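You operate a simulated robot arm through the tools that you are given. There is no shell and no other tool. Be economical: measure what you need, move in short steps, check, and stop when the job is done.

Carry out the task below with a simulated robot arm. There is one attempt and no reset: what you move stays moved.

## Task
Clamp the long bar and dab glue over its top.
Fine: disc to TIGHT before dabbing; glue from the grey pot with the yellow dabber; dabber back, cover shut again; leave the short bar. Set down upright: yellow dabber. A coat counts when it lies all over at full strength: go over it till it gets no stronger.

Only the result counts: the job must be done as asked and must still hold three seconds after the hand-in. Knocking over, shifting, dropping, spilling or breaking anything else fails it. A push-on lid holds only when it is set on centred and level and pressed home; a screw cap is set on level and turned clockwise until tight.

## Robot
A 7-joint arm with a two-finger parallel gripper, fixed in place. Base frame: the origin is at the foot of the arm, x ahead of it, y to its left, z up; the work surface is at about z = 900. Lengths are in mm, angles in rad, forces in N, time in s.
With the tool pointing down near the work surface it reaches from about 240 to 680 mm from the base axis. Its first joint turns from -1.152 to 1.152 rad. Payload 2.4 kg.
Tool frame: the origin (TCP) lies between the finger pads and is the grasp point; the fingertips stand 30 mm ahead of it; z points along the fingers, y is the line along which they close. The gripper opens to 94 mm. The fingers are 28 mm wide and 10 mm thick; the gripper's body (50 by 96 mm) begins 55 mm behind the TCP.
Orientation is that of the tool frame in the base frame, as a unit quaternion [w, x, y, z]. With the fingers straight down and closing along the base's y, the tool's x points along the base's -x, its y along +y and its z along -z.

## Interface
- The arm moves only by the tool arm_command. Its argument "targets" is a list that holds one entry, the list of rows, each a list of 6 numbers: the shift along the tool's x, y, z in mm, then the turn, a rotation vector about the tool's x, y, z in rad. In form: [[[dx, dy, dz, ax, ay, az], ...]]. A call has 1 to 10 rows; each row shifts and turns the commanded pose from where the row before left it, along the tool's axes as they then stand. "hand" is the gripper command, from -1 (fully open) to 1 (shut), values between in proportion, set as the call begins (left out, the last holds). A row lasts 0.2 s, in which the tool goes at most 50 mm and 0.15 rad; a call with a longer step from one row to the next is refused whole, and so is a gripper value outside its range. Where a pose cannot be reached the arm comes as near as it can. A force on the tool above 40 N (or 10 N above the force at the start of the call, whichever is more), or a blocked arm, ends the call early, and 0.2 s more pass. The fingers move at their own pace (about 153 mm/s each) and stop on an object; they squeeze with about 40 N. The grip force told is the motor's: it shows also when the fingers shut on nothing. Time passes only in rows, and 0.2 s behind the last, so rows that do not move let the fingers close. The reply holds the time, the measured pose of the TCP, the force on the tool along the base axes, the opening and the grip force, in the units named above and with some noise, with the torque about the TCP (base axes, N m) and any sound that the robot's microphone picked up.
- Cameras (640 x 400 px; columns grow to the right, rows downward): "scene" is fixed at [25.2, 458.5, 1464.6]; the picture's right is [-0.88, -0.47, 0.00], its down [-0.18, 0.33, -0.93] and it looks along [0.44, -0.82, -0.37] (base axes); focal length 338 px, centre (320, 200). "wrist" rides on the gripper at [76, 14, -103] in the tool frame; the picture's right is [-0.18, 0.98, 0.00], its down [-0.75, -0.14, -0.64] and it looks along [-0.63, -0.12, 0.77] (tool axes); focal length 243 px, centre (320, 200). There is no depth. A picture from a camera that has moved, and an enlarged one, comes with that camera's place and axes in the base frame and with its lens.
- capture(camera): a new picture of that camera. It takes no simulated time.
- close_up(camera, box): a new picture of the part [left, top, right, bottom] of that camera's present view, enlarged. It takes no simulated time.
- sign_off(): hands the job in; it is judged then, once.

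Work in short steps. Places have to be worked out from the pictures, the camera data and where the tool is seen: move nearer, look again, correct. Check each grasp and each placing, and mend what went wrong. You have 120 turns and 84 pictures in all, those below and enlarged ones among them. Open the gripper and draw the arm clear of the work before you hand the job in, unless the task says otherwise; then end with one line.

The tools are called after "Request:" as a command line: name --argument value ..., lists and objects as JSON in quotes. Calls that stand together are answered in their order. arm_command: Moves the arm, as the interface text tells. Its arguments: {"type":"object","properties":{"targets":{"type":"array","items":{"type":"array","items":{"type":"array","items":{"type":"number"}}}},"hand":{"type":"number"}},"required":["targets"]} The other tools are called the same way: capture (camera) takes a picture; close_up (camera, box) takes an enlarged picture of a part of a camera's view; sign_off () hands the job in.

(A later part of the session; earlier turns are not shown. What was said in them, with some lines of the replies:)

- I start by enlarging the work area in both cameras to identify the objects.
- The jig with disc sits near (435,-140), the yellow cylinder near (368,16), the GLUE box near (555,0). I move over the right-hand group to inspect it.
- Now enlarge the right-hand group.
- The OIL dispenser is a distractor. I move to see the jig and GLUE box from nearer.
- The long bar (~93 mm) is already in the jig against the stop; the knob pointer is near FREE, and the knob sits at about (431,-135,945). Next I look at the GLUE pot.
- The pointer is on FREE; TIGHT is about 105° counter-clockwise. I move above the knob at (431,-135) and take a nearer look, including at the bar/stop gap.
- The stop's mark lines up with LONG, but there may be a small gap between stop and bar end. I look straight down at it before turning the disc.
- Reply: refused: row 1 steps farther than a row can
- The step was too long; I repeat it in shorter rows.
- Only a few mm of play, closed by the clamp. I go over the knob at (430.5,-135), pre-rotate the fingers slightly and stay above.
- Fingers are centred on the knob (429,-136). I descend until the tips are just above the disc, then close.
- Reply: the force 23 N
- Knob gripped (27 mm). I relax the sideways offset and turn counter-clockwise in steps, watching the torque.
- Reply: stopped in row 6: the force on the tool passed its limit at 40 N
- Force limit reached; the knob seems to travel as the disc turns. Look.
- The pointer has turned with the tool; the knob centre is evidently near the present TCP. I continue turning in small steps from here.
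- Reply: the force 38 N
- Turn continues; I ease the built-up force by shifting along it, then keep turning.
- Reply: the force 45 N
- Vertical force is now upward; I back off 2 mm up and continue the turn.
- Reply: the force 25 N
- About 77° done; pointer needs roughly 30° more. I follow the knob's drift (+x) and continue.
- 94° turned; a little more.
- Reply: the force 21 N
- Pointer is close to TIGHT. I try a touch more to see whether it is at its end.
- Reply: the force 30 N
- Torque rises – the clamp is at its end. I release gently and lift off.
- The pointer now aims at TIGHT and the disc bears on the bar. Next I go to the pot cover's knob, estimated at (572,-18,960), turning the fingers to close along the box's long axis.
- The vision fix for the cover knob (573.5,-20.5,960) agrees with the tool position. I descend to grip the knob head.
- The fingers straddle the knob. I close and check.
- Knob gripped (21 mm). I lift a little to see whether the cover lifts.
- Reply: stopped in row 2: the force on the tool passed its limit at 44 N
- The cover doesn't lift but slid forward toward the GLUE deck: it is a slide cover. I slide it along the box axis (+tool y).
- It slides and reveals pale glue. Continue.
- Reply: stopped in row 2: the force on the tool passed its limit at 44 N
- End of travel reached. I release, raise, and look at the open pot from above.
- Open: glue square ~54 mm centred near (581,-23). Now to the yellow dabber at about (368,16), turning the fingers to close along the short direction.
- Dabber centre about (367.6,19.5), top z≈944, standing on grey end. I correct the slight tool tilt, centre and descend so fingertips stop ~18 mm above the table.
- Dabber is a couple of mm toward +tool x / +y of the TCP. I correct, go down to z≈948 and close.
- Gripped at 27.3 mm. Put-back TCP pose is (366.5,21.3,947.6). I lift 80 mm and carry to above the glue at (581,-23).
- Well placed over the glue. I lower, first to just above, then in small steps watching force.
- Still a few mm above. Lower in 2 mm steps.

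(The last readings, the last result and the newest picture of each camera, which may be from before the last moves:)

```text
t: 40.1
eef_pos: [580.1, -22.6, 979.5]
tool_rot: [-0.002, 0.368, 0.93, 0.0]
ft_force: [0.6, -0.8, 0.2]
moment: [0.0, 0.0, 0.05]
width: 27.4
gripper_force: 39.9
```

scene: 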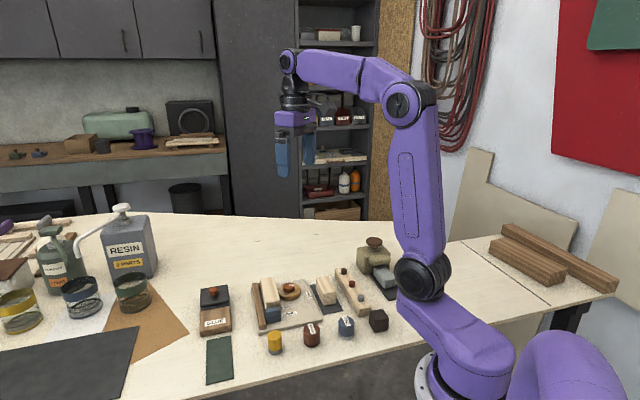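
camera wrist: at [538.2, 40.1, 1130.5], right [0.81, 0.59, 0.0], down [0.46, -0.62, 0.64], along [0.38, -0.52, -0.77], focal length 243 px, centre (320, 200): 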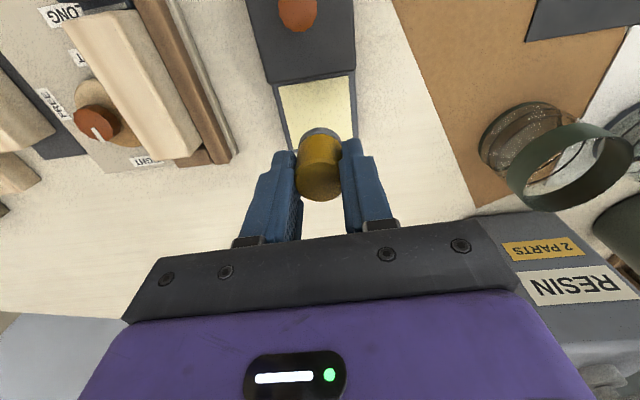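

Request:
arm_command --targets '[[[0, 0, 1.5, 0, 0, 0], [0, 0, 1.5, 0, 0, 0], [0, 0, 1.5, 0, 0, 0], [0, 0, 0, 0, 0, 0]]]'

Request:
close_up --camera "scene" --box '[180, 245, 260, 305]'

```text
t: 41.1
eef_pos: [578.9, -22.6, 974.7]
tool_rot: [0.0, 0.367, 0.93, 0.0]
ft_force: [0.7, 0.2, -0.6]
moment: [-0.05, 0.02, 0.01]
width: 27.4
gripper_force: 40.4
```

```text
6.67 times, centred on (220, 275) of scene
camera zoom: at [25.2, 458.5, 1464.6], right [-0.88, -0.47, 0.0], down [-0.18, 0.33, -0.93], along [0.44, -0.82, -0.37], focal length 2250 px, centre (987, -300)
```

zoom: 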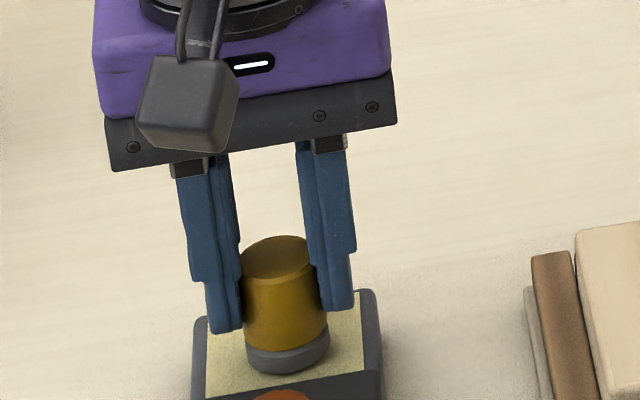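

No contact yet. Continue down.

Request:
arm_command --targets '[[[0, 0, 1.5, 0, 0, 0], [0, 0, 1.5, 0, 0, 0], [0, 0, 1.5, 0, 0, 0], [0, 0, 0, 0, 0, 0]]]'

```text
t: 42.1
eef_pos: [580.0, -22.8, 971.4]
tool_rot: [0.001, 0.368, 0.93, 0.0]
ft_force: [-2.9, 0.9, 20.6]
moment: [0.03, 0.15, 0.05]
width: 27.3
gripper_force: 39.7
```

Contact (20 N). I dwell briefly, lift clear and inspect the pad.

Request:
arm_command --targets '[[[0, 0, 0, 0, 0, 0], [0, 0, 0, 0, 0, 0], [0, 0, -10, 0, 0, 0], [0, 0, -40, 0, 0, 0], [0, 0, -10, 0, 0, 0], [0, 0, 0, 0, 0, 0]]]'

Request:
close_up --camera "scene" --box '[180, 225, 300, 315]'

```text
t: 43.5
eef_pos: [579.1, -23.6, 1032.6]
tool_rot: [-0.001, 0.367, 0.93, 0.001]
ft_force: [0.2, 0.3, -0.2]
moment: [-0.01, 0.02, -0.02]
width: 27.2
gripper_force: 40.1
```

```text
4.44 times, centred on (240, 270) of scene
camera zoom: at [25.2, 458.5, 1464.6], right [-0.88, -0.47, 0.0], down [-0.18, 0.33, -0.93], along [0.44, -0.82, -0.37], focal length 1500 px, centre (676, -111)
```

zoom: 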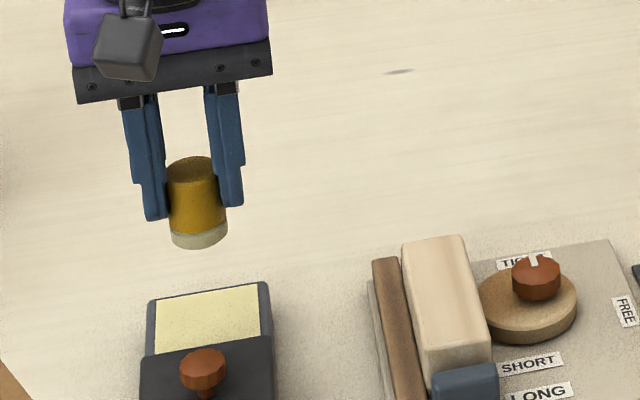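

The pad is now glue-coloured. I carry it over the bar (centre ≈ (465.5,-88)) and look.

Request:
arm_command --targets '[[[13, -41.5, 0, 0, 0, 0], [13, -41.5, 0, 0, 0, 0], [13.4, -41.6, 0, 0, 0, 0], [0, 0, 15, 0, 0, 0], [0, 0, 0, 0, 0, 0]]]'

Request:
close_up --camera "wrist" --box '[160, 0, 480, 200]'

Request:
close_up --camera "scene" --box '[230, 225, 350, 325]'

```text
t: 44.7
eef_pos: [465.6, -89.3, 1015.3]
tool_rot: [-0.001, 0.368, 0.93, 0.001]
ft_force: [-0.1, 0.7, 0.2]
moment: [0.02, 0.01, 0.01]
width: 27.3
gripper_force: 40.3
```

```text
2.00 times, centred on (320, 100) of wrist
camera zoom: at [419.0, -25.5, 1117.9], right [0.81, 0.59, 0.0], down [0.45, -0.62, 0.64], along [0.38, -0.52, -0.77], focal length 485 px, centre (320, 400)
```

zoom: 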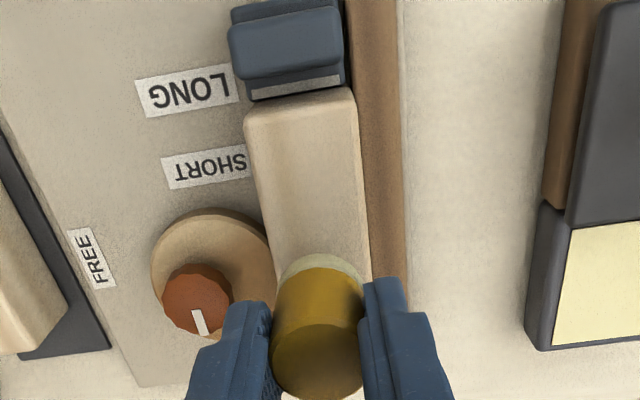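

```text
4.00 times, centred on (290, 275) of scene
camera zoom: at [25.2, 458.5, 1464.6], right [-0.88, -0.47, 0.0], down [-0.18, 0.33, -0.93], along [0.44, -0.82, -0.37], focal length 1350 px, centre (440, -100)
```

zoom: 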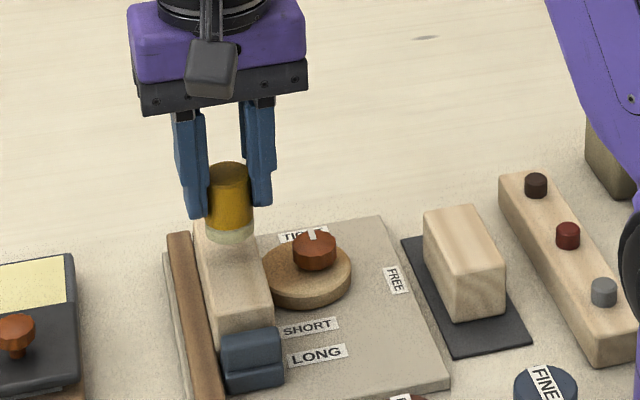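

Bar is snug against the fence. I shift to the bar's centre (7 mm forward, 2 mm toward the fence) and lower to first contact.

Request:
arm_command --targets '[[[6.9, 2.3, 0, 0, 0, 0], [0, 0, 14, 0, 0, 0], [0, 0, 1.5, 0, 0, 0], [0, 0, 1.5, 0, 0, 0], [0, 0, 0, 0, 0, 0]]]'

```text
t: 45.9
eef_pos: [462.0, -80.0, 998.7]
tool_rot: [-0.001, 0.367, 0.93, 0.0]
ft_force: [-0.3, -0.2, -0.1]
moment: [0.0, -0.02, 0.01]
width: 27.8
gripper_force: 39.7
```

Request:
arm_command --targets '[[[0, 0, 1, 0, 0, 0], [0, 0, 1, 0, 0, 0], [0, 0, 1, 0, 0, 0], [0, 0, 0, 0, 0, 0]]]'

```text
t: 46.9
eef_pos: [461.3, -80.6, 996.0]
tool_rot: [0.001, 0.368, 0.93, 0.001]
ft_force: [-0.8, -0.5, 22.1]
moment: [-0.29, 0.2, -0.04]
width: 26.4
gripper_force: 40.1
```

Contact at about TCP z 996. I dwell, lift and look at the print.

Request:
arm_command --targets '[[[0, 0, 0, 0, 0, 0], [0, 0, -5, 0, 0, 0], [0, 0, -25, 0, 0, 0], [-45, 0, -5, 0, 0, 0], [0, 0, 0, 0, 0, 0]]]'

Request:
close_up --camera "wrist" --box '[160, 0, 480, 200]'

```text
t: 48.1
eef_pos: [492.6, -109.6, 1028.9]
tool_rot: [-0.001, 0.367, 0.93, 0.001]
ft_force: [0.6, 0.0, -1.1]
moment: [0.04, 0.0, 0.03]
width: 27.5
gripper_force: 39.8
```

```text
2.00 times, centred on (320, 100) of wrist
camera zoom: at [446.9, -47.1, 1132.3], right [0.81, 0.59, 0.0], down [0.46, -0.62, 0.64], along [0.38, -0.52, -0.77], focal length 485 px, centre (320, 400)
```

zoom: 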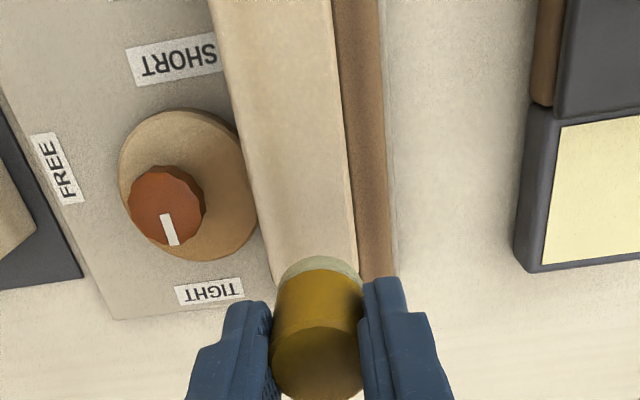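

Zoom in on the bar's top to see whether a coat shows.

Request:
close_up --camera "wrist" --box '[250, 0, 362, 140]'

Request:
close_up --camera "scene" --box '[260, 260, 320, 310]'

```text
2.86 times, centred on (306, 70) of wrist
camera zoom: at [446.9, -47.1, 1132.3], right [0.81, 0.59, 0.0], down [0.46, -0.62, 0.64], along [0.38, -0.52, -0.77], focal length 693 px, centre (360, 571)
```

zoom: 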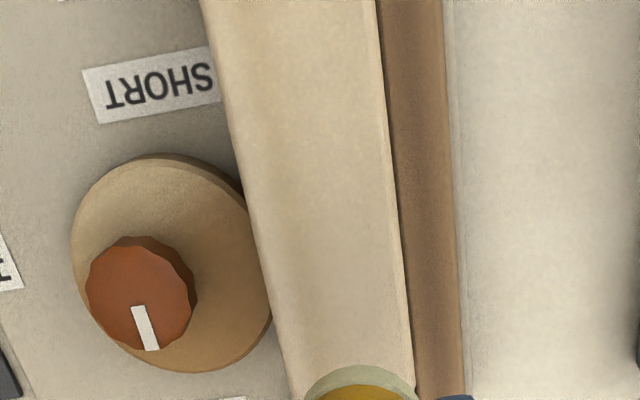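

```text
8.00 times, centred on (290, 285) of scene
camera zoom: at [25.2, 458.5, 1464.6], right [-0.88, -0.47, 0.0], down [-0.18, 0.33, -0.93], along [0.44, -0.82, -0.37], focal length 2700 px, centre (560, -480)
```

zoom: 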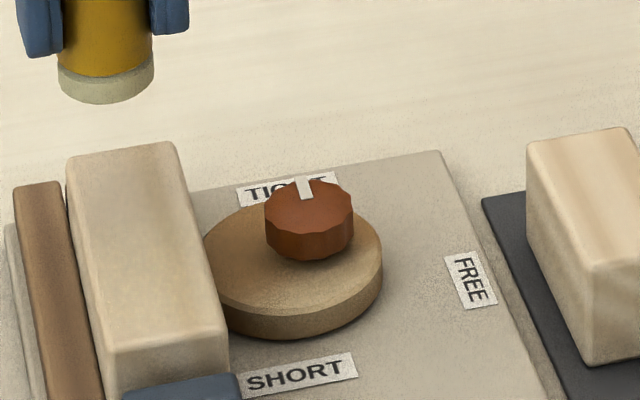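

A faint patch shows at the dab. I now coat with light strokes along the bar, first on the fence-side half.

Request:
arm_command --targets '[[[5.9, 3.0, 18, 0, 0, 0], [0, 0, 14, 0, 0, 0], [0, 0, 2, 0, 0, 0], [15.8, 0.58, 0, 0, 0, 0], [15.8, 0.58, 0, 0, 0, 0], [15.8, 0.58, 0, 0, 0, 0]]]'

```text
t: 49.5
eef_pos: [458.0, -73.0, 996.3]
tool_rot: [0.002, 0.368, 0.93, 0.0]
ft_force: [1.8, -0.8, 5.4]
moment: [-0.03, -0.1, 0.02]
width: 27.2
gripper_force: 40.1
```

Smooth at ~5 N. Finish this stroke, shift to the disc-side half and stroke back.

Request:
arm_command --targets '[[[15.8, 0.58, 0.3, 0, 0, 0], [15.8, 0.58, 0, 0, 0, 0], [0.33, -9, 0, 0, 0, 0], [-15.8, -0.58, 0, 0, 0, 0], [-15.8, -0.58, 0, 0, 0, 0], [-15.8, -0.58, 0, 0, 0, 0], [-15.8, -0.58, 0, 0, 0, 0], [-15.8, -0.58, 0, 0, 0, 0], [-0.33, 9, 0, 0, 0, 0]]]'

Request:
close_up --camera "scene" --box '[260, 255, 320, 305]'

Request:
close_up --camera "wrist" --box '[250, 0, 394, 140]'

```text
t: 51.5
eef_pos: [492.1, -107.1, 996.5]
tool_rot: [0.001, 0.367, 0.93, 0.0]
ft_force: [-1.3, -3.9, 11.0]
moment: [-0.26, 0.09, 0.03]
width: 26.9
gripper_force: 40.4
```

```text
8.00 times, centred on (290, 280) of scene
camera zoom: at [25.0, 458.4, 1464.6], right [-0.88, -0.47, 0.0], down [-0.18, 0.33, -0.93], along [0.44, -0.82, -0.37], focal length 2700 px, centre (560, -440)
```

zoom: 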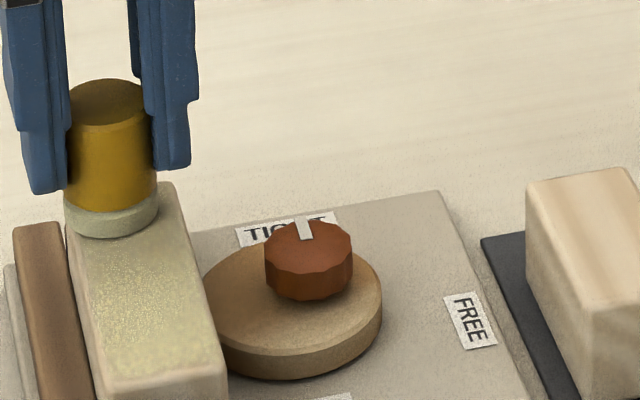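

```text
2.86 times, centred on (322, 70) of wrist
camera zoom: at [445.7, -44.1, 1098.9], right [0.81, 0.59, 0.0], down [0.45, -0.62, 0.64], along [0.38, -0.52, -0.77], focal length 693 px, centre (314, 571)
```

zoom: 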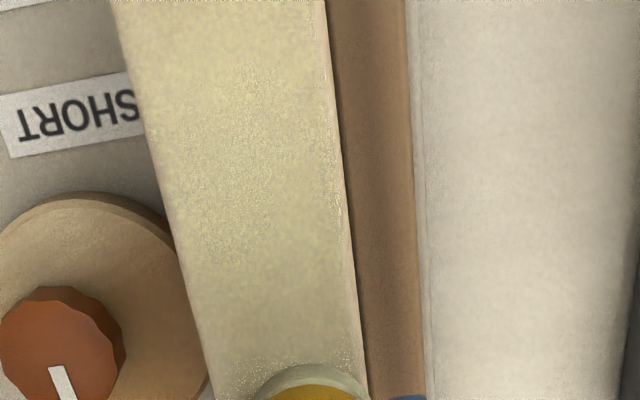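

Strokes coat well; a thin strip along the fence edge and the front end remain weak. Second pass with wider reach.

Request:
arm_command --targets '[[[-4.1, 2.35, 0, 0, 0, 0], [17.4, 0.64, 0, 0, 0, 0], [17.4, 0.64, 0, 0, 0, 0], [17.4, 0.64, 0, 0, 0, 0], [17.4, 0.64, 0, 0, 0, 0], [17.4, 0.64, 0, 0, 0, 0], [0.24, -6.5, 0, 0, 0, 0], [0.24, -6.5, 0, 0, 0, 0]]]'

Request:
arm_command --targets '[[[-17.4, -0.64, 0, 0, 0, 0], [-17.4, -0.64, 0, 0, 0, 0], [-17.4, -0.64, 0, 0, 0, 0], [-17.4, -0.64, 0, 0, 0, 0], [-17.4, -0.64, 0, 0, 0, 0], [-0.24, 6.5, 0, 0, 0, 0], [0, 0, -20, 0, 0, 0], [0, 0, -25, 0, 0, 0], [-40, 0, 0, 0, 0, 0]]]'

Request:
close_up --camera "scene" --box '[255, 250, 315, 300]'

Request:
close_up --camera "wrist" --box '[230, 0, 404, 140]'

```text
t: 53.3
eef_pos: [424.7, -51.5, 997.2]
tool_rot: [-0.001, 0.367, 0.93, 0.001]
ft_force: [4.3, 6.5, 20.6]
moment: [0.2, -0.41, 0.04]
width: 28.0
gripper_force: 40.4
```

```text
t: 55.3
eef_pos: [521.4, -135.6, 1041.3]
tool_rot: [-0.001, 0.367, 0.93, 0.001]
ft_force: [-0.1, 0.3, -0.8]
moment: [0.04, 0.02, -0.02]
width: 27.6
gripper_force: 39.8
```

```text
8.00 times, centred on (285, 275) of scene
camera zoom: at [25.2, 458.5, 1464.6], right [-0.88, -0.48, 0.0], down [-0.18, 0.33, -0.93], along [0.44, -0.82, -0.37], focal length 2700 px, centre (600, -400)
```

zoom: 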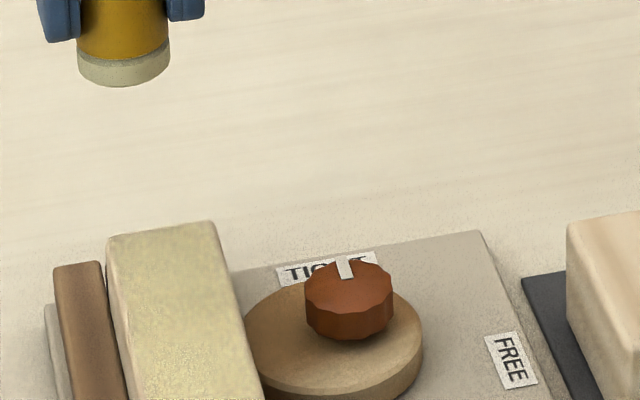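

```text
2.86 times, centred on (317, 70) of wrist
camera zoom: at [474.9, -73.2, 1144.1], right [0.81, 0.59, 0.0], down [0.46, -0.62, 0.64], along [0.38, -0.52, -0.77], focal length 693 px, centre (329, 571)
```

zoom: 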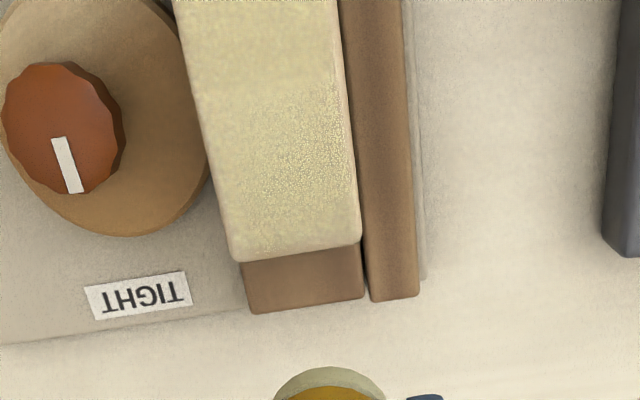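

Rear end is the weakest and extends to about c=-53. I reload in the pot for another pass.

Request:
arm_command --targets '[[[11.4, 40.7, 0, 0, 0, 0], [11.4, 40.7, 0, 0, 0, 0], [11.3, 40.8, 0, 0, 0, 0], [0, 0, 35, 0, 0, 0], [0, 0, 25, 0, 0, 0], [0, 0, 6, 0, 0, 0], [0, 0, 3, 0, 0, 0], [0, 0, 1, 0, 0, 0], [0, 0, 0, 0, 0, 0]]]'

```text
t: 57.3
eef_pos: [580.4, -26.1, 971.8]
tool_rot: [0.0, 0.367, 0.93, 0.0]
ft_force: [-0.4, -0.1, -0.7]
moment: [-0.03, -0.02, -0.01]
width: 27.5
gripper_force: 39.8
```

Not touching yet; press slightly further, dwell, lift.

Request:
arm_command --targets '[[[0, 0, 1, 0, 0, 0], [0, 0, 0.7, 0, 0, 0], [0, 0, 0, 0, 0, 0]]]'

```text
t: 58.1
eef_pos: [579.9, -26.0, 971.9]
tool_rot: [0.001, 0.367, 0.93, 0.001]
ft_force: [-8.2, 2.2, 24.4]
moment: [0.05, 0.35, 0.02]
width: 27.8
gripper_force: 40.4
```

Loaded. Lift and go to the rear start of the bar, then touch down.

Request:
arm_command --targets '[[[0, 0, 0, 0, 0, 0], [0, 0, -10, 0, 0, 0], [0, 0, -45, 0, 0, 0], [0.5, -39.1, 0, 0, 0, 0], [0.5, -39.1, 0, 0, 0, 0], [0.4, -39.1, 0, 0, 0, 0], [0, 0, 22, 0, 0, 0], [0, 0, 6.3, 0, 0, 0], [0, 0, 0, 0, 0, 0]]]'

```text
t: 60.1
eef_pos: [498.0, -111.6, 995.5]
tool_rot: [0.0, 0.368, 0.93, 0.0]
ft_force: [-1.5, -0.4, 5.5]
moment: [-0.03, 0.1, 0.06]
width: 28.0
gripper_force: 39.9
```

Light contact. Stroke forward, cross over, stroke back.

Request:
arm_command --targets '[[[17.8, 0.66, 0, 0, 0, 0], [17.8, 0.66, 0, 0, 0, 0], [17.8, 0.66, 0, 0, 0, 0], [17.8, 0.66, 0, 0, 0, 0], [17.8, 0.66, 0, 0, 0, 0], [0.22, -6, 0, 0, 0, 0], [0.22, -6, 0, 0, 0, 0]]]'

Request:
arm_command --targets '[[[-17.8, -0.66, 0, 0, 0, 0], [-17.8, -0.66, 0, 0, 0, 0], [-17.8, -0.66, 0, 0, 0, 0], [-17.8, -0.66, 0, 0, 0, 0], [-17.8, -0.66, 0, 0, 0, 0], [-0.22, 6, 0, 0, 0, 0]]]'

Request:
arm_command --targets '[[[-0.22, 6, 0, 0, 0, 0], [17.8, 0.66, 0, 0, 0, 0], [17.8, 0.66, 0, 0, 0, 0], [17.8, 0.66, 0, 0, 0, 0], [17.8, 0.66, 0, 0, 0, 0], [17.8, 0.66, 0, 0, 0, 0], [0.22, -6, 0, 0, 0, 0], [0.22, -6, 0, 0, 0, 0]]]'

Request:
arm_command --targets '[[[-17.8, -0.66, 0, 0, 0, 0], [-17.8, -0.66, 0, 0, 0, 0], [-17.8, -0.66, 0, 0, 0, 0], [-17.8, -0.66, 0, 0, 0, 0], [-17.8, -0.66, 0, 0, 0, 0], [-0.22, 6, 0, 0, 0, 0], [0, 0, -25, 0, 0, 0], [0, 0, -20, 0, 0, 0], [-40, 0, 0, 0, 0, 0]]]'

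Request:
close_up --camera "scene" --box '[255, 260, 315, 310]'

Request:
close_up --camera "wrist" --box '[230, 0, 404, 140]'

```text
t: 61.7
eef_pos: [427.1, -55.4, 995.9]
tool_rot: [0.0, 0.366, 0.931, 0.0]
ft_force: [1.9, 1.9, 6.4]
moment: [0.06, -0.1, 0.01]
width: 27.8
gripper_force: 40.0
```

```text
t: 63.1
eef_pos: [494.8, -115.7, 996.9]
tool_rot: [0.001, 0.368, 0.93, 0.0]
ft_force: [-2.9, -4.4, 12.0]
moment: [-0.18, 0.15, 0.0]
width: 27.6
gripper_force: 39.8
```

```text
t: 64.9
eef_pos: [428.8, -54.0, 996.2]
tool_rot: [0.001, 0.366, 0.931, 0.002]
ft_force: [4.6, 7.4, 21.3]
moment: [0.21, -0.35, 0.08]
width: 27.5
gripper_force: 40.4
```

```text
t: 66.9
eef_pos: [523.3, -140.0, 1041.8]
tool_rot: [-0.001, 0.368, 0.93, 0.0]
ft_force: [0.3, 0.6, -0.3]
moment: [0.0, 0.01, -0.01]
width: 27.7
gripper_force: 40.4
```

```text
8.00 times, centred on (285, 285) of scene
camera zoom: at [25.2, 458.5, 1464.6], right [-0.88, -0.48, 0.0], down [-0.18, 0.33, -0.93], along [0.44, -0.82, -0.37], focal length 2700 px, centre (600, -480)
```

zoom: 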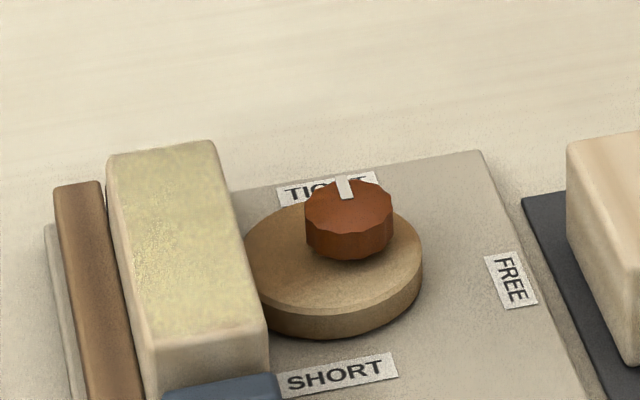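

```text
2.86 times, centred on (317, 70) of wrist
camera zoom: at [477.8, -77.1, 1144.3], right [0.81, 0.59, 0.0], down [0.46, -0.62, 0.64], along [0.38, -0.52, -0.77], focal length 693 px, centre (329, 571)
```

zoom: 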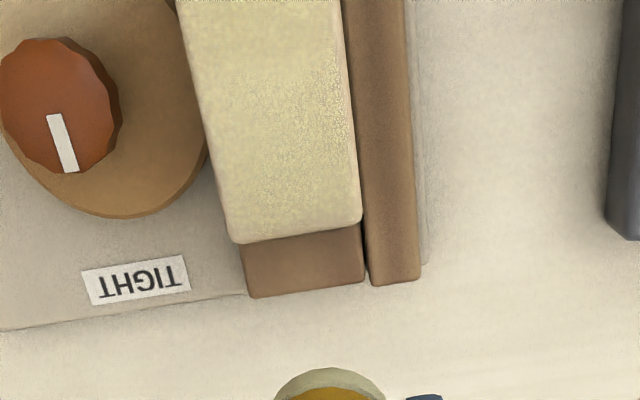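

Coat looks near full; I reload once more for a saturating pass with emphasis on the ends.

Request:
arm_command --targets '[[[12.8, 41.3, 0, 0, 0, 0], [12.8, 41.4, 0, 0, 0, 0], [12.8, 41.4, 0, 0, 0, 0], [0, 0, 35, 0, 0, 0], [0, 0, 28, 0, 0, 0], [0, 0, 7, 0, 0, 0], [0, 0, 1.7, 0, 0, 0], [0, 0, 0, 0, 0, 0], [0, 0, 0, 0, 0, 0]]]'

```text
t: 68.9
eef_pos: [580.2, -23.2, 971.1]
tool_rot: [0.003, 0.367, 0.93, 0.001]
ft_force: [-7.7, 2.3, 36.0]
moment: [0.04, 0.3, 0.02]
width: 27.8
gripper_force: 39.9
```

Loaded. Back to the bar.

Request:
arm_command --targets '[[[0, 0, -10, 0, 0, 0], [0, 0, -45, 0, 0, 0], [-0.1, -39.8, 0, 0, 0, 0], [-0.1, -39.8, 0, 0, 0, 0], [-0.1, -39.9, 0, 0, 0, 0], [0, 0, 22, 0, 0, 0], [0, 0, 6.3, 0, 0, 0], [0, 0, 0, 0, 0, 0]]]'

Request:
arm_command --targets '[[[17.8, 0.66, 0, 0, 0, 0], [17.8, 0.66, 0, 0, 0, 0], [17.8, 0.66, 0, 0, 0, 0], [17.8, 0.66, 0, 0, 0, 0], [17.8, 0.66, 0, 0, 0, 0], [0.22, -6, 0, 0, 0, 0], [0.22, -6, 0, 0, 0, 0]]]'

Request:
arm_command --targets '[[[0, 12, 0, 0, 0, 0], [0, -12, 0, 0, 0, 0], [-17.8, -0.66, 0, 0, 0, 0], [-17.8, -0.66, 0, 0, 0, 0], [-17.8, -0.66, 0, 0, 0, 0], [-17.8, -0.66, 0, 0, 0, 0], [-17.8, -0.66, 0, 0, 0, 0], [-0.22, 6, 0, 0, 0, 0], [-0.22, 6, 0, 0, 0, 0], [0, -12, 0, 0, 0, 0]]]'

Request:
arm_command --targets '[[[17.8, 0.66, 0, 0, 0, 0], [17.8, 0.66, 0, 0, 0, 0], [17.8, 0.66, 0, 0, 0, 0], [17.8, 0.66, 0, 0, 0, 0], [17.8, 0.66, 0, 0, 0, 0], [0, 12, 0, 0, 0, 0], [-17.8, -0.66, 0, 0, 0, 0], [-17.8, -0.66, 0, 0, 0, 0], [-17.8, -0.66, 0, 0, 0, 0], [-17.8, -0.66, 0, 0, 0, 0]]]'

Request:
arm_command --targets '[[[-17.8, -0.66, 0, 0, 0, 0], [0, -6, 0, 0, 0, 0], [0, -6, 0, 0, 0, 0], [0, 6, 0, 0, 0, 0], [0, 0, -20, 0, 0, 0], [0, 0, -25, 0, 0, 0], [-40, 0, 0, 0, 0, 0]]]'

Request:
close_up --camera "scene" --box '[255, 260, 315, 310]'

Request:
close_up --camera "wrist" --box '[230, 0, 404, 140]'

```text
t: 70.7
eef_pos: [499.5, -111.8, 996.0]
tool_rot: [0.0, 0.367, 0.93, -0.001]
ft_force: [-2.9, -0.5, 8.6]
moment: [-0.04, 0.1, 0.02]
width: 27.6
gripper_force: 39.9
```

```text
t: 72.3
eef_pos: [427.1, -56.6, 996.5]
tool_rot: [0.0, 0.367, 0.93, 0.001]
ft_force: [5.6, 7.2, 22.0]
moment: [0.22, -0.4, 0.09]
width: 27.6
gripper_force: 40.3
```

```text
t: 74.5
eef_pos: [489.7, -120.6, 996.5]
tool_rot: [-0.001, 0.367, 0.93, 0.0]
ft_force: [-0.1, 0.5, 0.3]
moment: [0.0, 0.0, -0.01]
width: 27.4
gripper_force: 40.1
```

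```text
t: 76.7
eef_pos: [485.4, -100.8, 996.4]
tool_rot: [-0.001, 0.367, 0.93, 0.0]
ft_force: [-1.7, 3.8, 12.3]
moment: [0.14, 0.08, -0.01]
width: 27.4
gripper_force: 40.2
```

```text
t: 78.3
eef_pos: [522.7, -143.3, 1041.2]
tool_rot: [0.0, 0.368, 0.93, 0.001]
ft_force: [-0.4, 0.1, -0.2]
moment: [-0.02, 0.02, -0.01]
width: 27.6
gripper_force: 40.3
```

```text
8.00 times, centred on (285, 285) of scene
camera zoom: at [25.2, 458.5, 1464.6], right [-0.88, -0.48, 0.0], down [-0.18, 0.33, -0.93], along [0.44, -0.82, -0.37], focal length 2700 px, centre (600, -480)
```

zoom: 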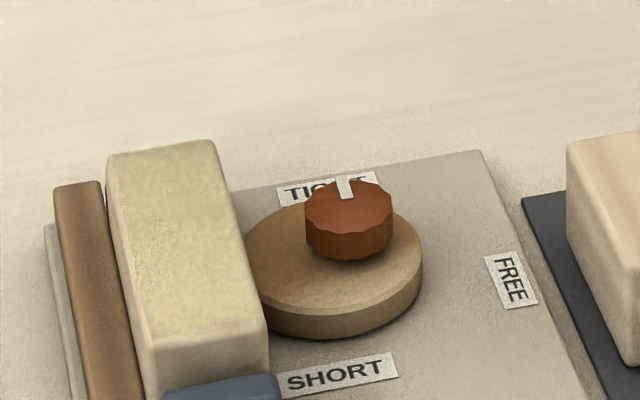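

```text
2.86 times, centred on (317, 70) of wrist
camera zoom: at [477.2, -80.0, 1144.8], right [0.81, 0.59, 0.0], down [0.46, -0.62, 0.64], along [0.38, -0.52, -0.77], focal length 693 px, centre (329, 571)
```

zoom: 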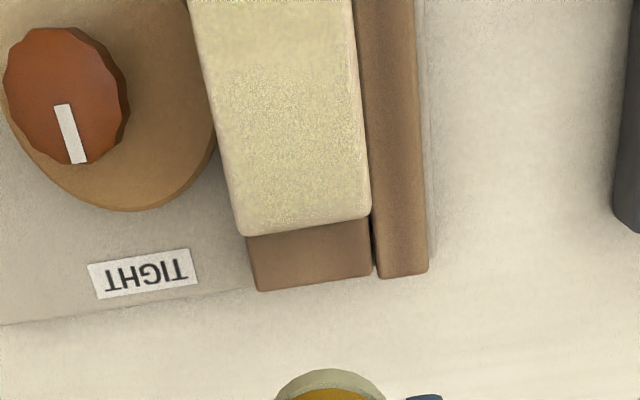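

Looks unchanged versus the last pass, i.e. near saturation. I check the whole bar including the front end from above.

Request:
arm_command --targets '[[[30, 30, -30, 0, 0, 0], [0, 30, -20, 0, 0, 0], [0, 0, 0, 0, 0, 0]]]'

Request:
close_up --camera "wrist" --box '[120, 0, 320, 150]'

```text
refused: row 1 steps farther than a row can; nothing moved
```

```text
2.67 times, centred on (220, 75) of wrist
camera zoom: at [477.2, -80.0, 1144.8], right [0.81, 0.59, 0.0], down [0.46, -0.62, 0.64], along [0.38, -0.52, -0.77], focal length 647 px, centre (587, 533)
```

zoom: 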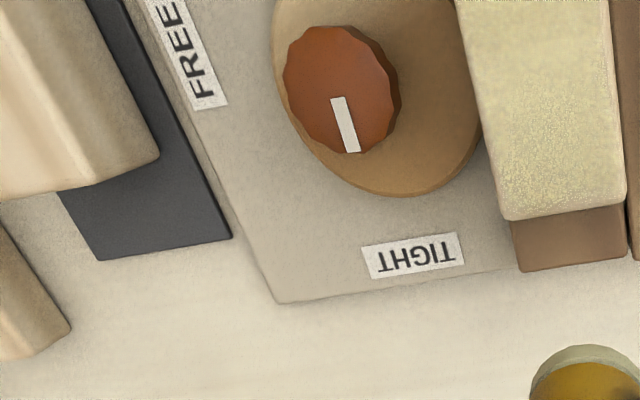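

Request:
arm_command --targets '[[[28, 28, -20, 0, 0, 0], [28, 28, -20, 0, 0, 0], [10, 14, 0, 0, 0, 0], [0, 0, 0, 0, 0, 0]]]'

Request:
close_up --camera "wrist" --box '[140, 0, 320, 135]'

```text
t: 79.3
eef_pos: [522.3, -46.5, 1081.6]
tool_rot: [-0.001, 0.367, 0.93, 0.001]
ft_force: [-0.1, -0.5, 0.3]
moment: [0.02, -0.02, -0.01]
width: 27.5
gripper_force: 39.9
```

```text
2.96 times, centred on (230, 68) of wrist
camera zoom: at [476.6, 16.6, 1183.2], right [0.81, 0.59, 0.0], down [0.45, -0.62, 0.64], along [0.38, -0.52, -0.77], focal length 719 px, centre (587, 593)
```

zoom: 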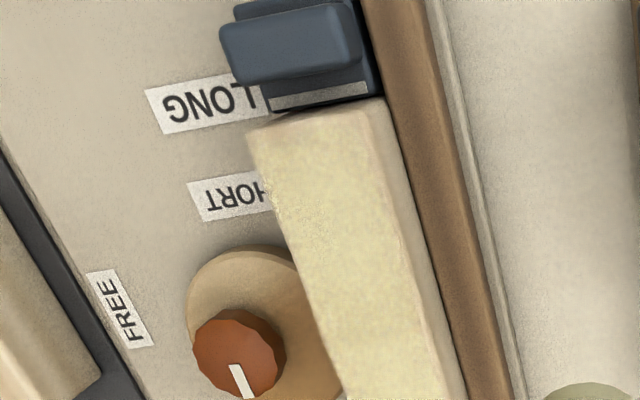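

The coat runs to the edges; pale strips are the rounded edges and side faces. For safety, one more load and a slightly firmer pass.

Request:
arm_command --targets '[[[-13.4, 27.9, 0, 0, 0, 0], [-13.4, 27.9, 0, 0, 0, 0], [0, 0, 45, 0, 0, 0], [0, 0, 40, 0, 0, 0], [0, 0, 20, 0, 0, 0], [0, 0, 5, 0, 0, 0], [0, 0, 1.3, 0, 0, 0], [0, 0, 0, 0, 0, 0], [0, 0, 0, 0, 0, 0]]]'

```text
t: 81.3
eef_pos: [581.5, -25.4, 972.8]
tool_rot: [0.001, 0.367, 0.93, 0.0]
ft_force: [-5.5, 0.0, 25.7]
moment: [-0.04, 0.2, -0.03]
width: 27.4
gripper_force: 40.2
```

Request:
arm_command --targets '[[[0, 0, -10, 0, 0, 0], [0, 0, -45, 0, 0, 0], [0, -39.3, 0, 0, 0, 0], [0, -39.3, 0, 0, 0, 0], [0, -39.3, 0, 0, 0, 0], [0, 0, 22, 0, 0, 0], [0, 0, 6.7, 0, 0, 0], [0, 0, 0.7, 0, 0, 0], [0, 0, 0, 0, 0, 0]]]'

Request:
arm_command --targets '[[[15, 0.56, 0, 0, 0, 0], [15, 0.56, 0, 0, 0, 0], [15, 0.56, 0, 0, 0, 0], [15, 0.56, 0, 0, 0, 0], [15, 0.56, 0, 0, 0, 0], [15, 0.56, 0, 0, 0, 0], [0.2, -5, 0, 0, 0, 0], [0.2, -5, 0, 0, 0, 0], [0.2, -5, 0, 0, 0, 0]]]'

Request:
arm_command --targets '[[[-15, -0.56, 0, 0, 0, 0], [-15, -0.56, 0, 0, 0, 0], [-15, -0.56, 0, 0, 0, 0], [-15, -0.56, 0, 0, 0, 0], [-15, -0.56, 0, 0, 0, 0], [-15, -0.56, 0, 0, 0, 0], [-0.2, 5, 0, 0, 0, 0], [-0.2, 5, 0, 0, 0, 0], [-0.2, 5, 0, 0, 0, 0]]]'

Request:
arm_command --targets '[[[15, 0.56, 0, 0, 0, 0], [15, 0.56, 0, 0, 0, 0], [15, 0.56, 0, 0, 0, 0], [15, 0.56, 0, 0, 0, 0], [15, 0.56, 0, 0, 0, 0], [15, 0.56, 0, 0, 0, 0], [0.2, -5, 0, 0, 0, 0], [0.2, -5, 0, 0, 0, 0], [0.2, -5, 0, 0, 0, 0]]]'

Request:
arm_command --targets '[[[-15, -0.56, 0, 0, 0, 0], [-15, -0.56, 0, 0, 0, 0], [-15, -0.56, 0, 0, 0, 0], [-15, -0.56, 0, 0, 0, 0], [-15, -0.56, 0, 0, 0, 0], [-15, -0.56, 0, 0, 0, 0], [0, 7, 0, 0, 0, 0], [0, 0, -20, 0, 0, 0], [0, 0, -25, 0, 0, 0], [-40, 0, 0, 0, 0, 0]]]'

Request:
close_up --camera "scene" --box '[255, 260, 315, 310]'

Request:
close_up --camera "wrist" --box '[230, 0, 404, 140]'

```text
t: 83.3
eef_pos: [500.6, -110.9, 996.6]
tool_rot: [0.001, 0.367, 0.93, 0.0]
ft_force: [-3.4, -0.1, 20.2]
moment: [-0.08, 0.25, 0.02]
width: 27.5
gripper_force: 39.9
```

```text
t: 85.3
eef_pos: [427.3, -56.9, 996.1]
tool_rot: [0.001, 0.367, 0.93, 0.0]
ft_force: [4.7, 7.4, 22.1]
moment: [0.24, -0.4, 0.13]
width: 27.5
gripper_force: 40.1
```

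```text
t: 87.3
eef_pos: [500.0, -112.8, 996.7]
tool_rot: [0.0, 0.368, 0.93, 0.0]
ft_force: [-4.9, -9.7, 25.5]
moment: [-0.43, 0.35, 0.02]
width: 27.7
gripper_force: 40.9
```

```text
t: 89.3
eef_pos: [428.0, -56.5, 995.1]
tool_rot: [0.001, 0.366, 0.93, 0.001]
ft_force: [5.4, 8.1, 25.4]
moment: [0.2, -0.5, 0.08]
width: 27.5
gripper_force: 39.9
```

```text
t: 91.5
eef_pos: [522.5, -143.1, 1041.2]
tool_rot: [-0.001, 0.367, 0.93, 0.0]
ft_force: [-0.1, -0.4, -0.5]
moment: [-0.01, 0.02, 0.01]
width: 27.8
gripper_force: 40.2
```

```text
8.00 times, centred on (285, 285) of scene
camera zoom: at [25.2, 458.5, 1464.6], right [-0.88, -0.48, 0.0], down [-0.18, 0.33, -0.93], along [0.44, -0.82, -0.37], focal length 2700 px, centre (600, -480)
```

zoom: 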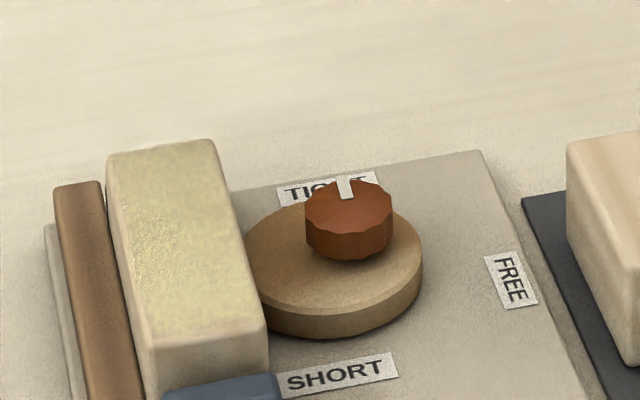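

```text
2.86 times, centred on (317, 70) of wrist
camera zoom: at [477.3, -80.5, 1143.2], right [0.81, 0.59, 0.0], down [0.46, -0.62, 0.64], along [0.38, -0.52, -0.77], focal length 693 px, centre (329, 571)
```

zoom: 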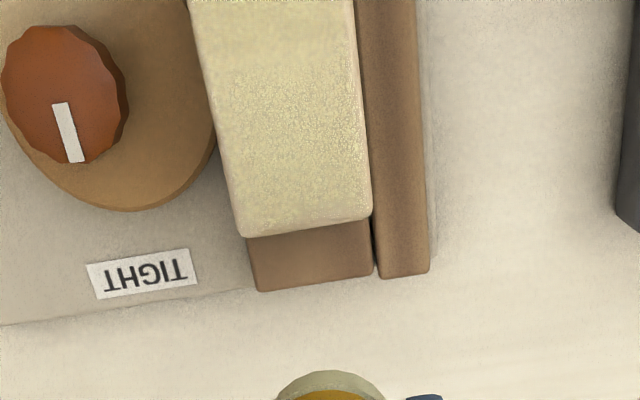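

No stronger than before: coat saturated. I carry the dabber back to above its spot (366.5,21.3).

Request:
arm_command --targets '[[[45.2, 2.7, 0, 0, 0, 0], [45.2, 2.7, 0, 0, 0, 0], [45.2, 2.7, 0, 0, 0, 0], [45.2, 2.7, 0, 0, 0, 0], [45.4, 2.7, 0, 0, 0, 0], [0, 0, 0, 0, 0, 0]]]'

```text
t: 92.9
eef_pos: [369.0, 19.9, 1039.4]
tool_rot: [0.0, 0.368, 0.93, 0.0]
ft_force: [-0.2, -1.0, -0.3]
moment: [-0.03, 0.01, 0.04]
width: 27.8
gripper_force: 39.2
```

Descend to just above the table.

Request:
arm_command --targets '[[[1.5, 0, 30, 0, 0, 0], [0, 0, 35, 0, 0, 0], [0, 0, 20, 0, 0, 0], [0, 0, 4, 0, 0, 0], [0, 0, 0, 0, 0, 0]]]'

Request:
close_up --camera "scene" --box '[220, 275, 340, 375]'

```text
t: 94.1
eef_pos: [366.3, 20.7, 951.7]
tool_rot: [0.0, 0.367, 0.93, -0.001]
ft_force: [-0.3, -0.5, -0.2]
moment: [-0.04, 0.02, 0.0]
width: 27.7
gripper_force: 40.3
```

```text
4.00 times, centred on (280, 325) of scene
camera zoom: at [25.2, 458.5, 1464.6], right [-0.88, -0.47, 0.0], down [-0.18, 0.33, -0.93], along [0.44, -0.82, -0.37], focal length 1350 px, centre (480, -300)
```

zoom: 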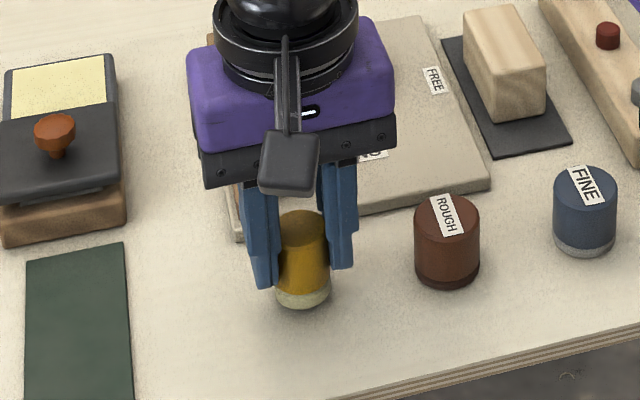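

Right over its old place. Lower gently to contact.

Request:
arm_command --targets '[[[0, 0, 2, 0, 0, 0], [0, 0, 1.5, 0, 0, 0], [0, 0, 0.7, 0, 0, 0], [0, 0, 0, 0, 0, 0]]]'

```text
t: 95.1
eef_pos: [367.0, 20.9, 948.1]
tool_rot: [0.0, 0.367, 0.93, 0.0]
ft_force: [-0.6, 0.1, -1.5]
moment: [-0.02, 0.01, -0.01]
width: 27.4
gripper_force: 39.9
```

Request:
arm_command --targets '[[[0, 0, 0.7, 0, 0, 0], [0, 0, 0.6, 0, 0, 0], [0, 0, 0, 0, 0, 0]]]'

```text
t: 95.9
eef_pos: [367.1, 21.3, 946.6]
tool_rot: [0.0, 0.368, 0.93, 0.0]
ft_force: [-0.7, -0.5, -0.2]
moment: [-0.02, 0.02, -0.01]
width: 27.5
gripper_force: 40.0
```

Request:
arm_command --targets '[[[0, 0, 0.5, 0, 0, 0], [0, 0, 0.5, 0, 0, 0], [0, 0, 0.5, 0, 0, 0], [0, 0, 0, 0, 0, 0]]]'

```text
t: 96.6
eef_pos: [368.1, 20.9, 945.8]
tool_rot: [0.0, 0.366, 0.93, 0.0]
ft_force: [-3.3, 0.6, 14.8]
moment: [0.0, 0.13, 0.0]
width: 27.7
gripper_force: 40.1
stopped in row 3: the force on the tool passed its limit at 44 N (the readings are from after the stop); the commanded pose is now the measured one
```

Seated on the table. Release and rise straight up.

Request:
arm_command --targets '[[[0, 0, -0.5, 0, 0, 0], [0, 0, 0, 0, 0, 0], [0, 0, 0, 0, 0, 0]]]' --hand -0.1

Request:
arm_command --targets '[[[0, 0, -20, 0, 0, 0], [0, 0, -40, 0, 0, 0], [0, 0, -45, 0, 0, 0], [0, 0, 0, 0, 0, 0]]]'

Request:
close_up --camera "scene" --box '[220, 275, 340, 375]'

```text
t: 97.4
eef_pos: [368.6, 21.1, 946.9]
tool_rot: [0.0, 0.367, 0.93, 0.001]
ft_force: [0.4, 0.4, -0.2]
moment: [0.02, 0.0, 0.01]
width: 51.5
gripper_force: 0.0
```

```text
t: 98.4
eef_pos: [369.8, 21.4, 1052.5]
tool_rot: [0.0, 0.368, 0.93, 0.0]
ft_force: [0.5, 0.8, 0.2]
moment: [0.01, 0.01, -0.03]
width: 51.7
gripper_force: 0.2
```

```text
4.00 times, centred on (280, 325) of scene
camera zoom: at [25.2, 458.5, 1464.6], right [-0.88, -0.47, 0.0], down [-0.18, 0.33, -0.93], along [0.44, -0.82, -0.37], focal length 1350 px, centre (480, -300)
```

zoom: 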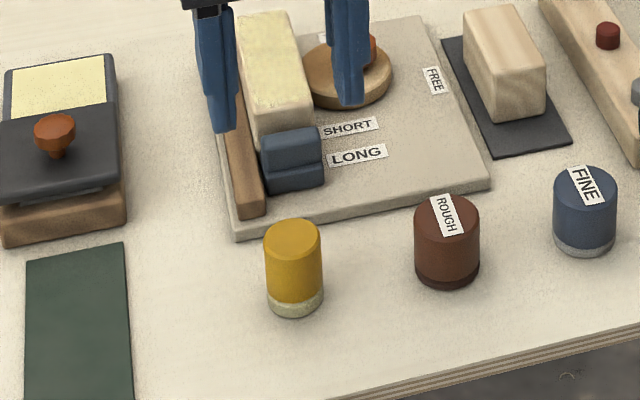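

The dabber stands upright at its spot. Now back to the cover knob at about (528,26), turning the fingers along the slide direction.

Request:
arm_command --targets '[[[-28.1, 27.9, 0, 0, 0, 0], [-28.1, 27.9, 0, 0, 0, 0], [-28.1, 27.9, 0, 0, 0, 0], [-28.1, 27.9, 0, 0, 0, 0], [0, 0, 0, 0, 0, -0.1396], [0, 0, 0, 0, 0, -0.1396], [0, 0, 0, 0, 0, -0.1396], [0, 0, 0, 0, 0, -0.1396], [0, 0, 0, 0, 0, -0.1396], [0, 0, 0, 0, 0, -0.1396]]]' --hand 0.15

Request:
arm_command --targets '[[[0, 0, 0, 0, 0, -0.1396], [0, 0, 0, 0, 0, -0.1396], [0, 0, 0, 0, 0, -0.1396], [0, 0, 0, 0, 0, -0.1396], [0, 0, 0, 0, 0, -0.1396], [0, 0, 0, 0, 0, 0]]]'

Request:
capture --camera "wrist"

```text
t: 100.6
eef_pos: [526.2, 25.4, 1050.8]
tool_rot: [0.001, -0.044, 0.999, 0.0]
ft_force: [0.4, 0.1, 0.2]
moment: [0.0, 0.02, 0.01]
width: 39.9
gripper_force: 0.1
```

```text
t: 102.0
eef_pos: [526.2, 25.7, 1051.5]
tool_rot: [0.0, -0.384, 0.923, 0.0]
ft_force: [-0.8, -0.4, 0.2]
moment: [0.01, -0.01, -0.01]
width: 40.0
gripper_force: 0.1
```

```text
23 pictures are left
camera wrist: at [461.9, -17.2, 1154.1], right [-0.57, 0.82, 0.0], down [0.63, 0.43, 0.64], along [0.53, 0.36, -0.77], focal length 243 px, centre (320, 200)
```

wrist: 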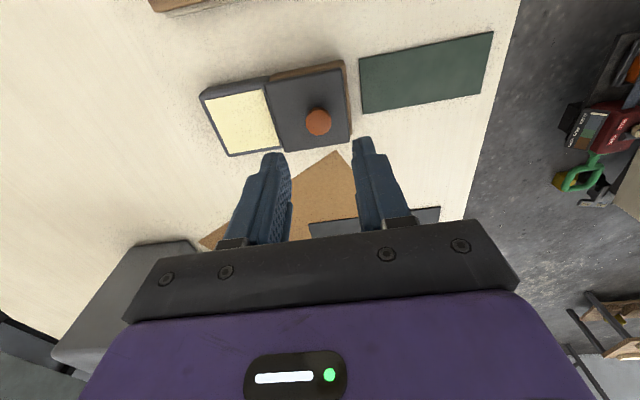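

Aligned over the knob. Descend and grip.

Request:
arm_command --targets '[[[-1.5, 0, 30, 0, 0, 0], [0, 0, 30, 0, 0, 0], [0, 0, 12, 0, 0, 0], [0, 0, 0, 0, 0, 0]]]'

Request:
arm_command --targets '[[[0, 0, 0, 0, 0, 0], [0, 0, 0, 0, 0, 0]]]' --hand 1

```text
t: 103.0
eef_pos: [528.0, 26.7, 979.0]
tool_rot: [-0.001, -0.383, 0.924, 0.0]
ft_force: [-0.3, 0.4, 1.6]
moment: [0.0, 0.0, 0.0]
width: 39.9
gripper_force: 0.1
```

```text
t: 103.6
eef_pos: [528.5, 25.1, 980.0]
tool_rot: [0.002, -0.382, 0.924, -0.001]
ft_force: [11.9, -8.4, -11.2]
moment: [0.22, -0.6, -0.02]
width: 21.3
gripper_force: 44.7
```

Gripped. Slide the cover back to closed.

Request:
arm_command --targets '[[[0, -9, 0.5, 0, 0, 0], [0, -9, 0, 0, 0, 0], [0, -9, 0, 0, 0, 0], [0, -9, 0, 0, 0, 0], [0, -9, 0, 0, 0, 0], [0, -9, 0, 0, 0, 0], [0, 0, 0, 0, 0, 0]]]'

Request:
close_up --camera "scene" --box '[180, 245, 300, 335]'

```text
t: 105.2
eef_pos: [565.4, -10.4, 979.8]
tool_rot: [0.003, -0.383, 0.924, -0.001]
ft_force: [3.4, 3.0, 21.6]
moment: [0.13, -0.05, 0.08]
width: 21.5
gripper_force: 45.4
```

```text
4.44 times, centred on (240, 290) of scene
camera zoom: at [24.9, 458.6, 1464.6], right [-0.88, -0.47, 0.0], down [-0.18, 0.33, -0.93], along [0.44, -0.82, -0.37], focal length 1500 px, centre (676, -200)
```

zoom: 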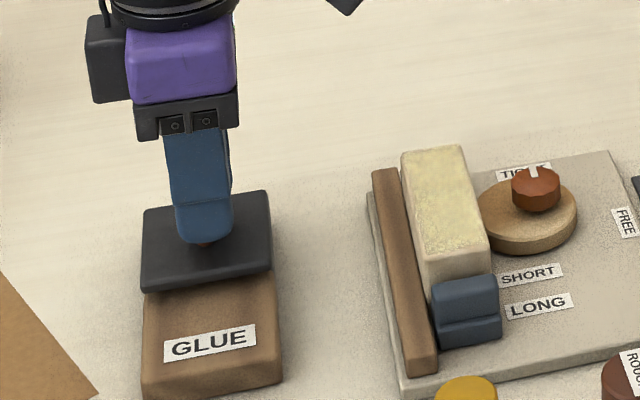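

About 10 mm remain; continue to the end stop.

Request:
arm_command --targets '[[[-0.3, -4, -1, 0, 0, 0], [-0.3, -4, 0, 0, 0, 0], [0, -3, 0, 0, 0, 0], [0, -2, 0, 0, 0, 0], [0, -2, 0, 0, 0, 0], [0, 0, 0, 0, 0, 0]]]'

Request:
close_up --camera "scene" --box '[180, 245, 300, 335]'

```text
t: 106.6
eef_pos: [575.6, -21.5, 979.4]
tool_rot: [-0.001, -0.382, 0.924, 0.0]
ft_force: [0.7, 5.5, 5.1]
moment: [0.43, -0.5, -0.06]
width: 21.6
gripper_force: 45.4
```

```text
4.44 times, centred on (240, 290) of scene
camera zoom: at [25.1, 458.7, 1464.6], right [-0.88, -0.47, 0.0], down [-0.18, 0.33, -0.93], along [0.44, -0.82, -0.37], focal length 1500 px, centre (676, -200)
```

zoom: 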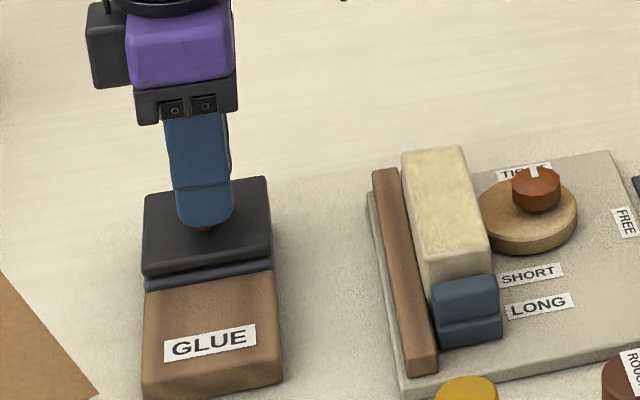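

It matches the initial closed look. One more small push to confirm the end stop.

Request:
arm_command --targets '[[[0, -1.5, 0, 0, 0, 0], [0, -1, 0, 0, 0, 0], [0, 0, 0, 0, 0, 0]]]'

```text
t: 107.4
eef_pos: [576.7, -21.5, 979.5]
tool_rot: [-0.001, -0.384, 0.923, 0.001]
ft_force: [-19.8, 16.7, 16.6]
moment: [0.62, 0.41, -0.02]
width: 21.7
gripper_force: 45.5
```

The stop resists (26 N): closed. Ease off, release, rise.

Request:
arm_command --targets '[[[0, 1.5, 0, 0, 0, 0], [0, 0, 0, 0, 0, 0]]]'

Request:
arm_command --targets '[[[0, 0, 0, 0, 0, 0], [0, 0, 0, 0, 0, 0], [0, 0, -25, 0, 0, 0], [0, 0, -40, 0, 0, 0], [0, 0, -45, 0, 0, 0], [0, 0, -45, 0, 0, 0], [0, 0, 0, 0, 0, 0]]]' --hand 0.15

Request:
close_up --camera "scene" --box '[190, 230, 410, 390]'

Request:
close_up --camera "wrist" --box '[160, 0, 480, 200]'

```text
t: 108.0
eef_pos: [576.7, -20.9, 979.3]
tool_rot: [-0.001, -0.383, 0.924, 0.001]
ft_force: [-11.9, 18.0, 5.5]
moment: [-0.08, 0.63, 0.18]
width: 21.6
gripper_force: 44.7
```

```text
t: 109.6
eef_pos: [575.2, -22.5, 1136.7]
tool_rot: [0.0, -0.382, 0.924, 0.0]
ft_force: [0.3, 0.2, -0.4]
moment: [0.01, -0.01, -0.01]
width: 39.8
gripper_force: 0.1
```

```text
2.50 times, centred on (300, 310) of scene
camera zoom: at [25.2, 458.5, 1464.6], right [-0.88, -0.47, 0.0], down [-0.18, 0.33, -0.93], along [0.44, -0.82, -0.37], focal length 844 px, centre (370, -75)
```

zoom: 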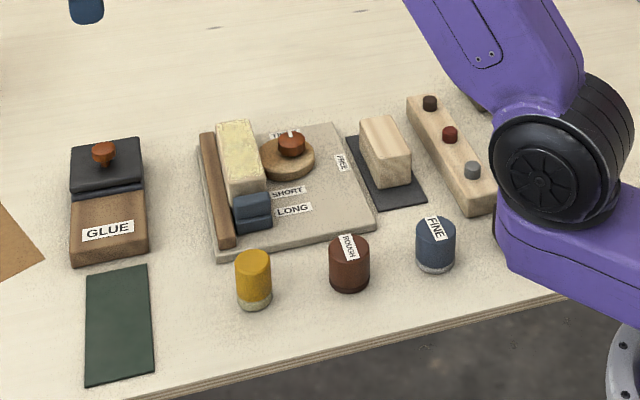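

```text
2.00 times, centred on (320, 100) of wrist
camera zoom: at [510.3, -65.6, 1238.2], right [-0.56, 0.83, 0.0], down [0.63, 0.43, 0.64], along [0.53, 0.36, -0.77], focal length 485 px, centre (320, 400)
```

zoom: 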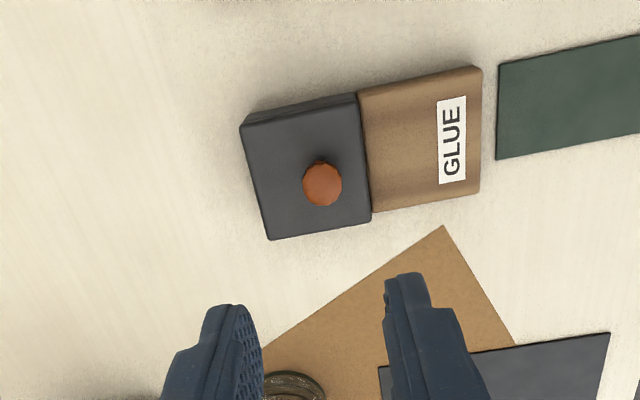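

Everything is in place. A last close look at the coat and the disc pointer.

Request:
close_up --camera "scene" --box '[260, 265, 320, 310]'

```text
8.89 times, centred on (290, 288) of scene
camera zoom: at [25.2, 458.5, 1464.6], right [-0.88, -0.47, 0.0], down [-0.18, 0.33, -0.93], along [0.44, -0.82, -0.37], focal length 3000 px, centre (587, -578)
```

zoom: 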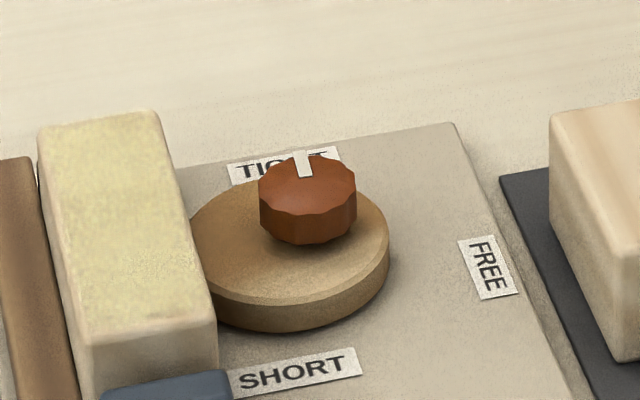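

The coat is even, the disc is at TIGHT, the cover is shut and the dabber stands upright. I open the gripper fully, rise a little more and hand in.

Request:
arm_command --targets '[[[0, 0, -40, 0, 0, 0], [0, 0, -40, 0, 0, 0], [0, 0, 0, 0, 0, 0]]]' --hand -1

Request:
sign_off

```text
t: 110.4
eef_pos: [576.5, -23.1, 1215.6]
tool_rot: [0.0, -0.382, 0.924, 0.0]
ft_force: [0.6, 0.2, 0.0]
moment: [-0.01, 0.0, 0.01]
width: 94.0
gripper_force: 0.0
```

```text
The job is handed in.
```

I turned the disc to TIGHT to clamp the long bar, coated its top with glue until it got no stronger, stood the yellow dabber upright within about 3 mm of its old spot, shut the pot cover, left the short bar alone, and handed the job in.
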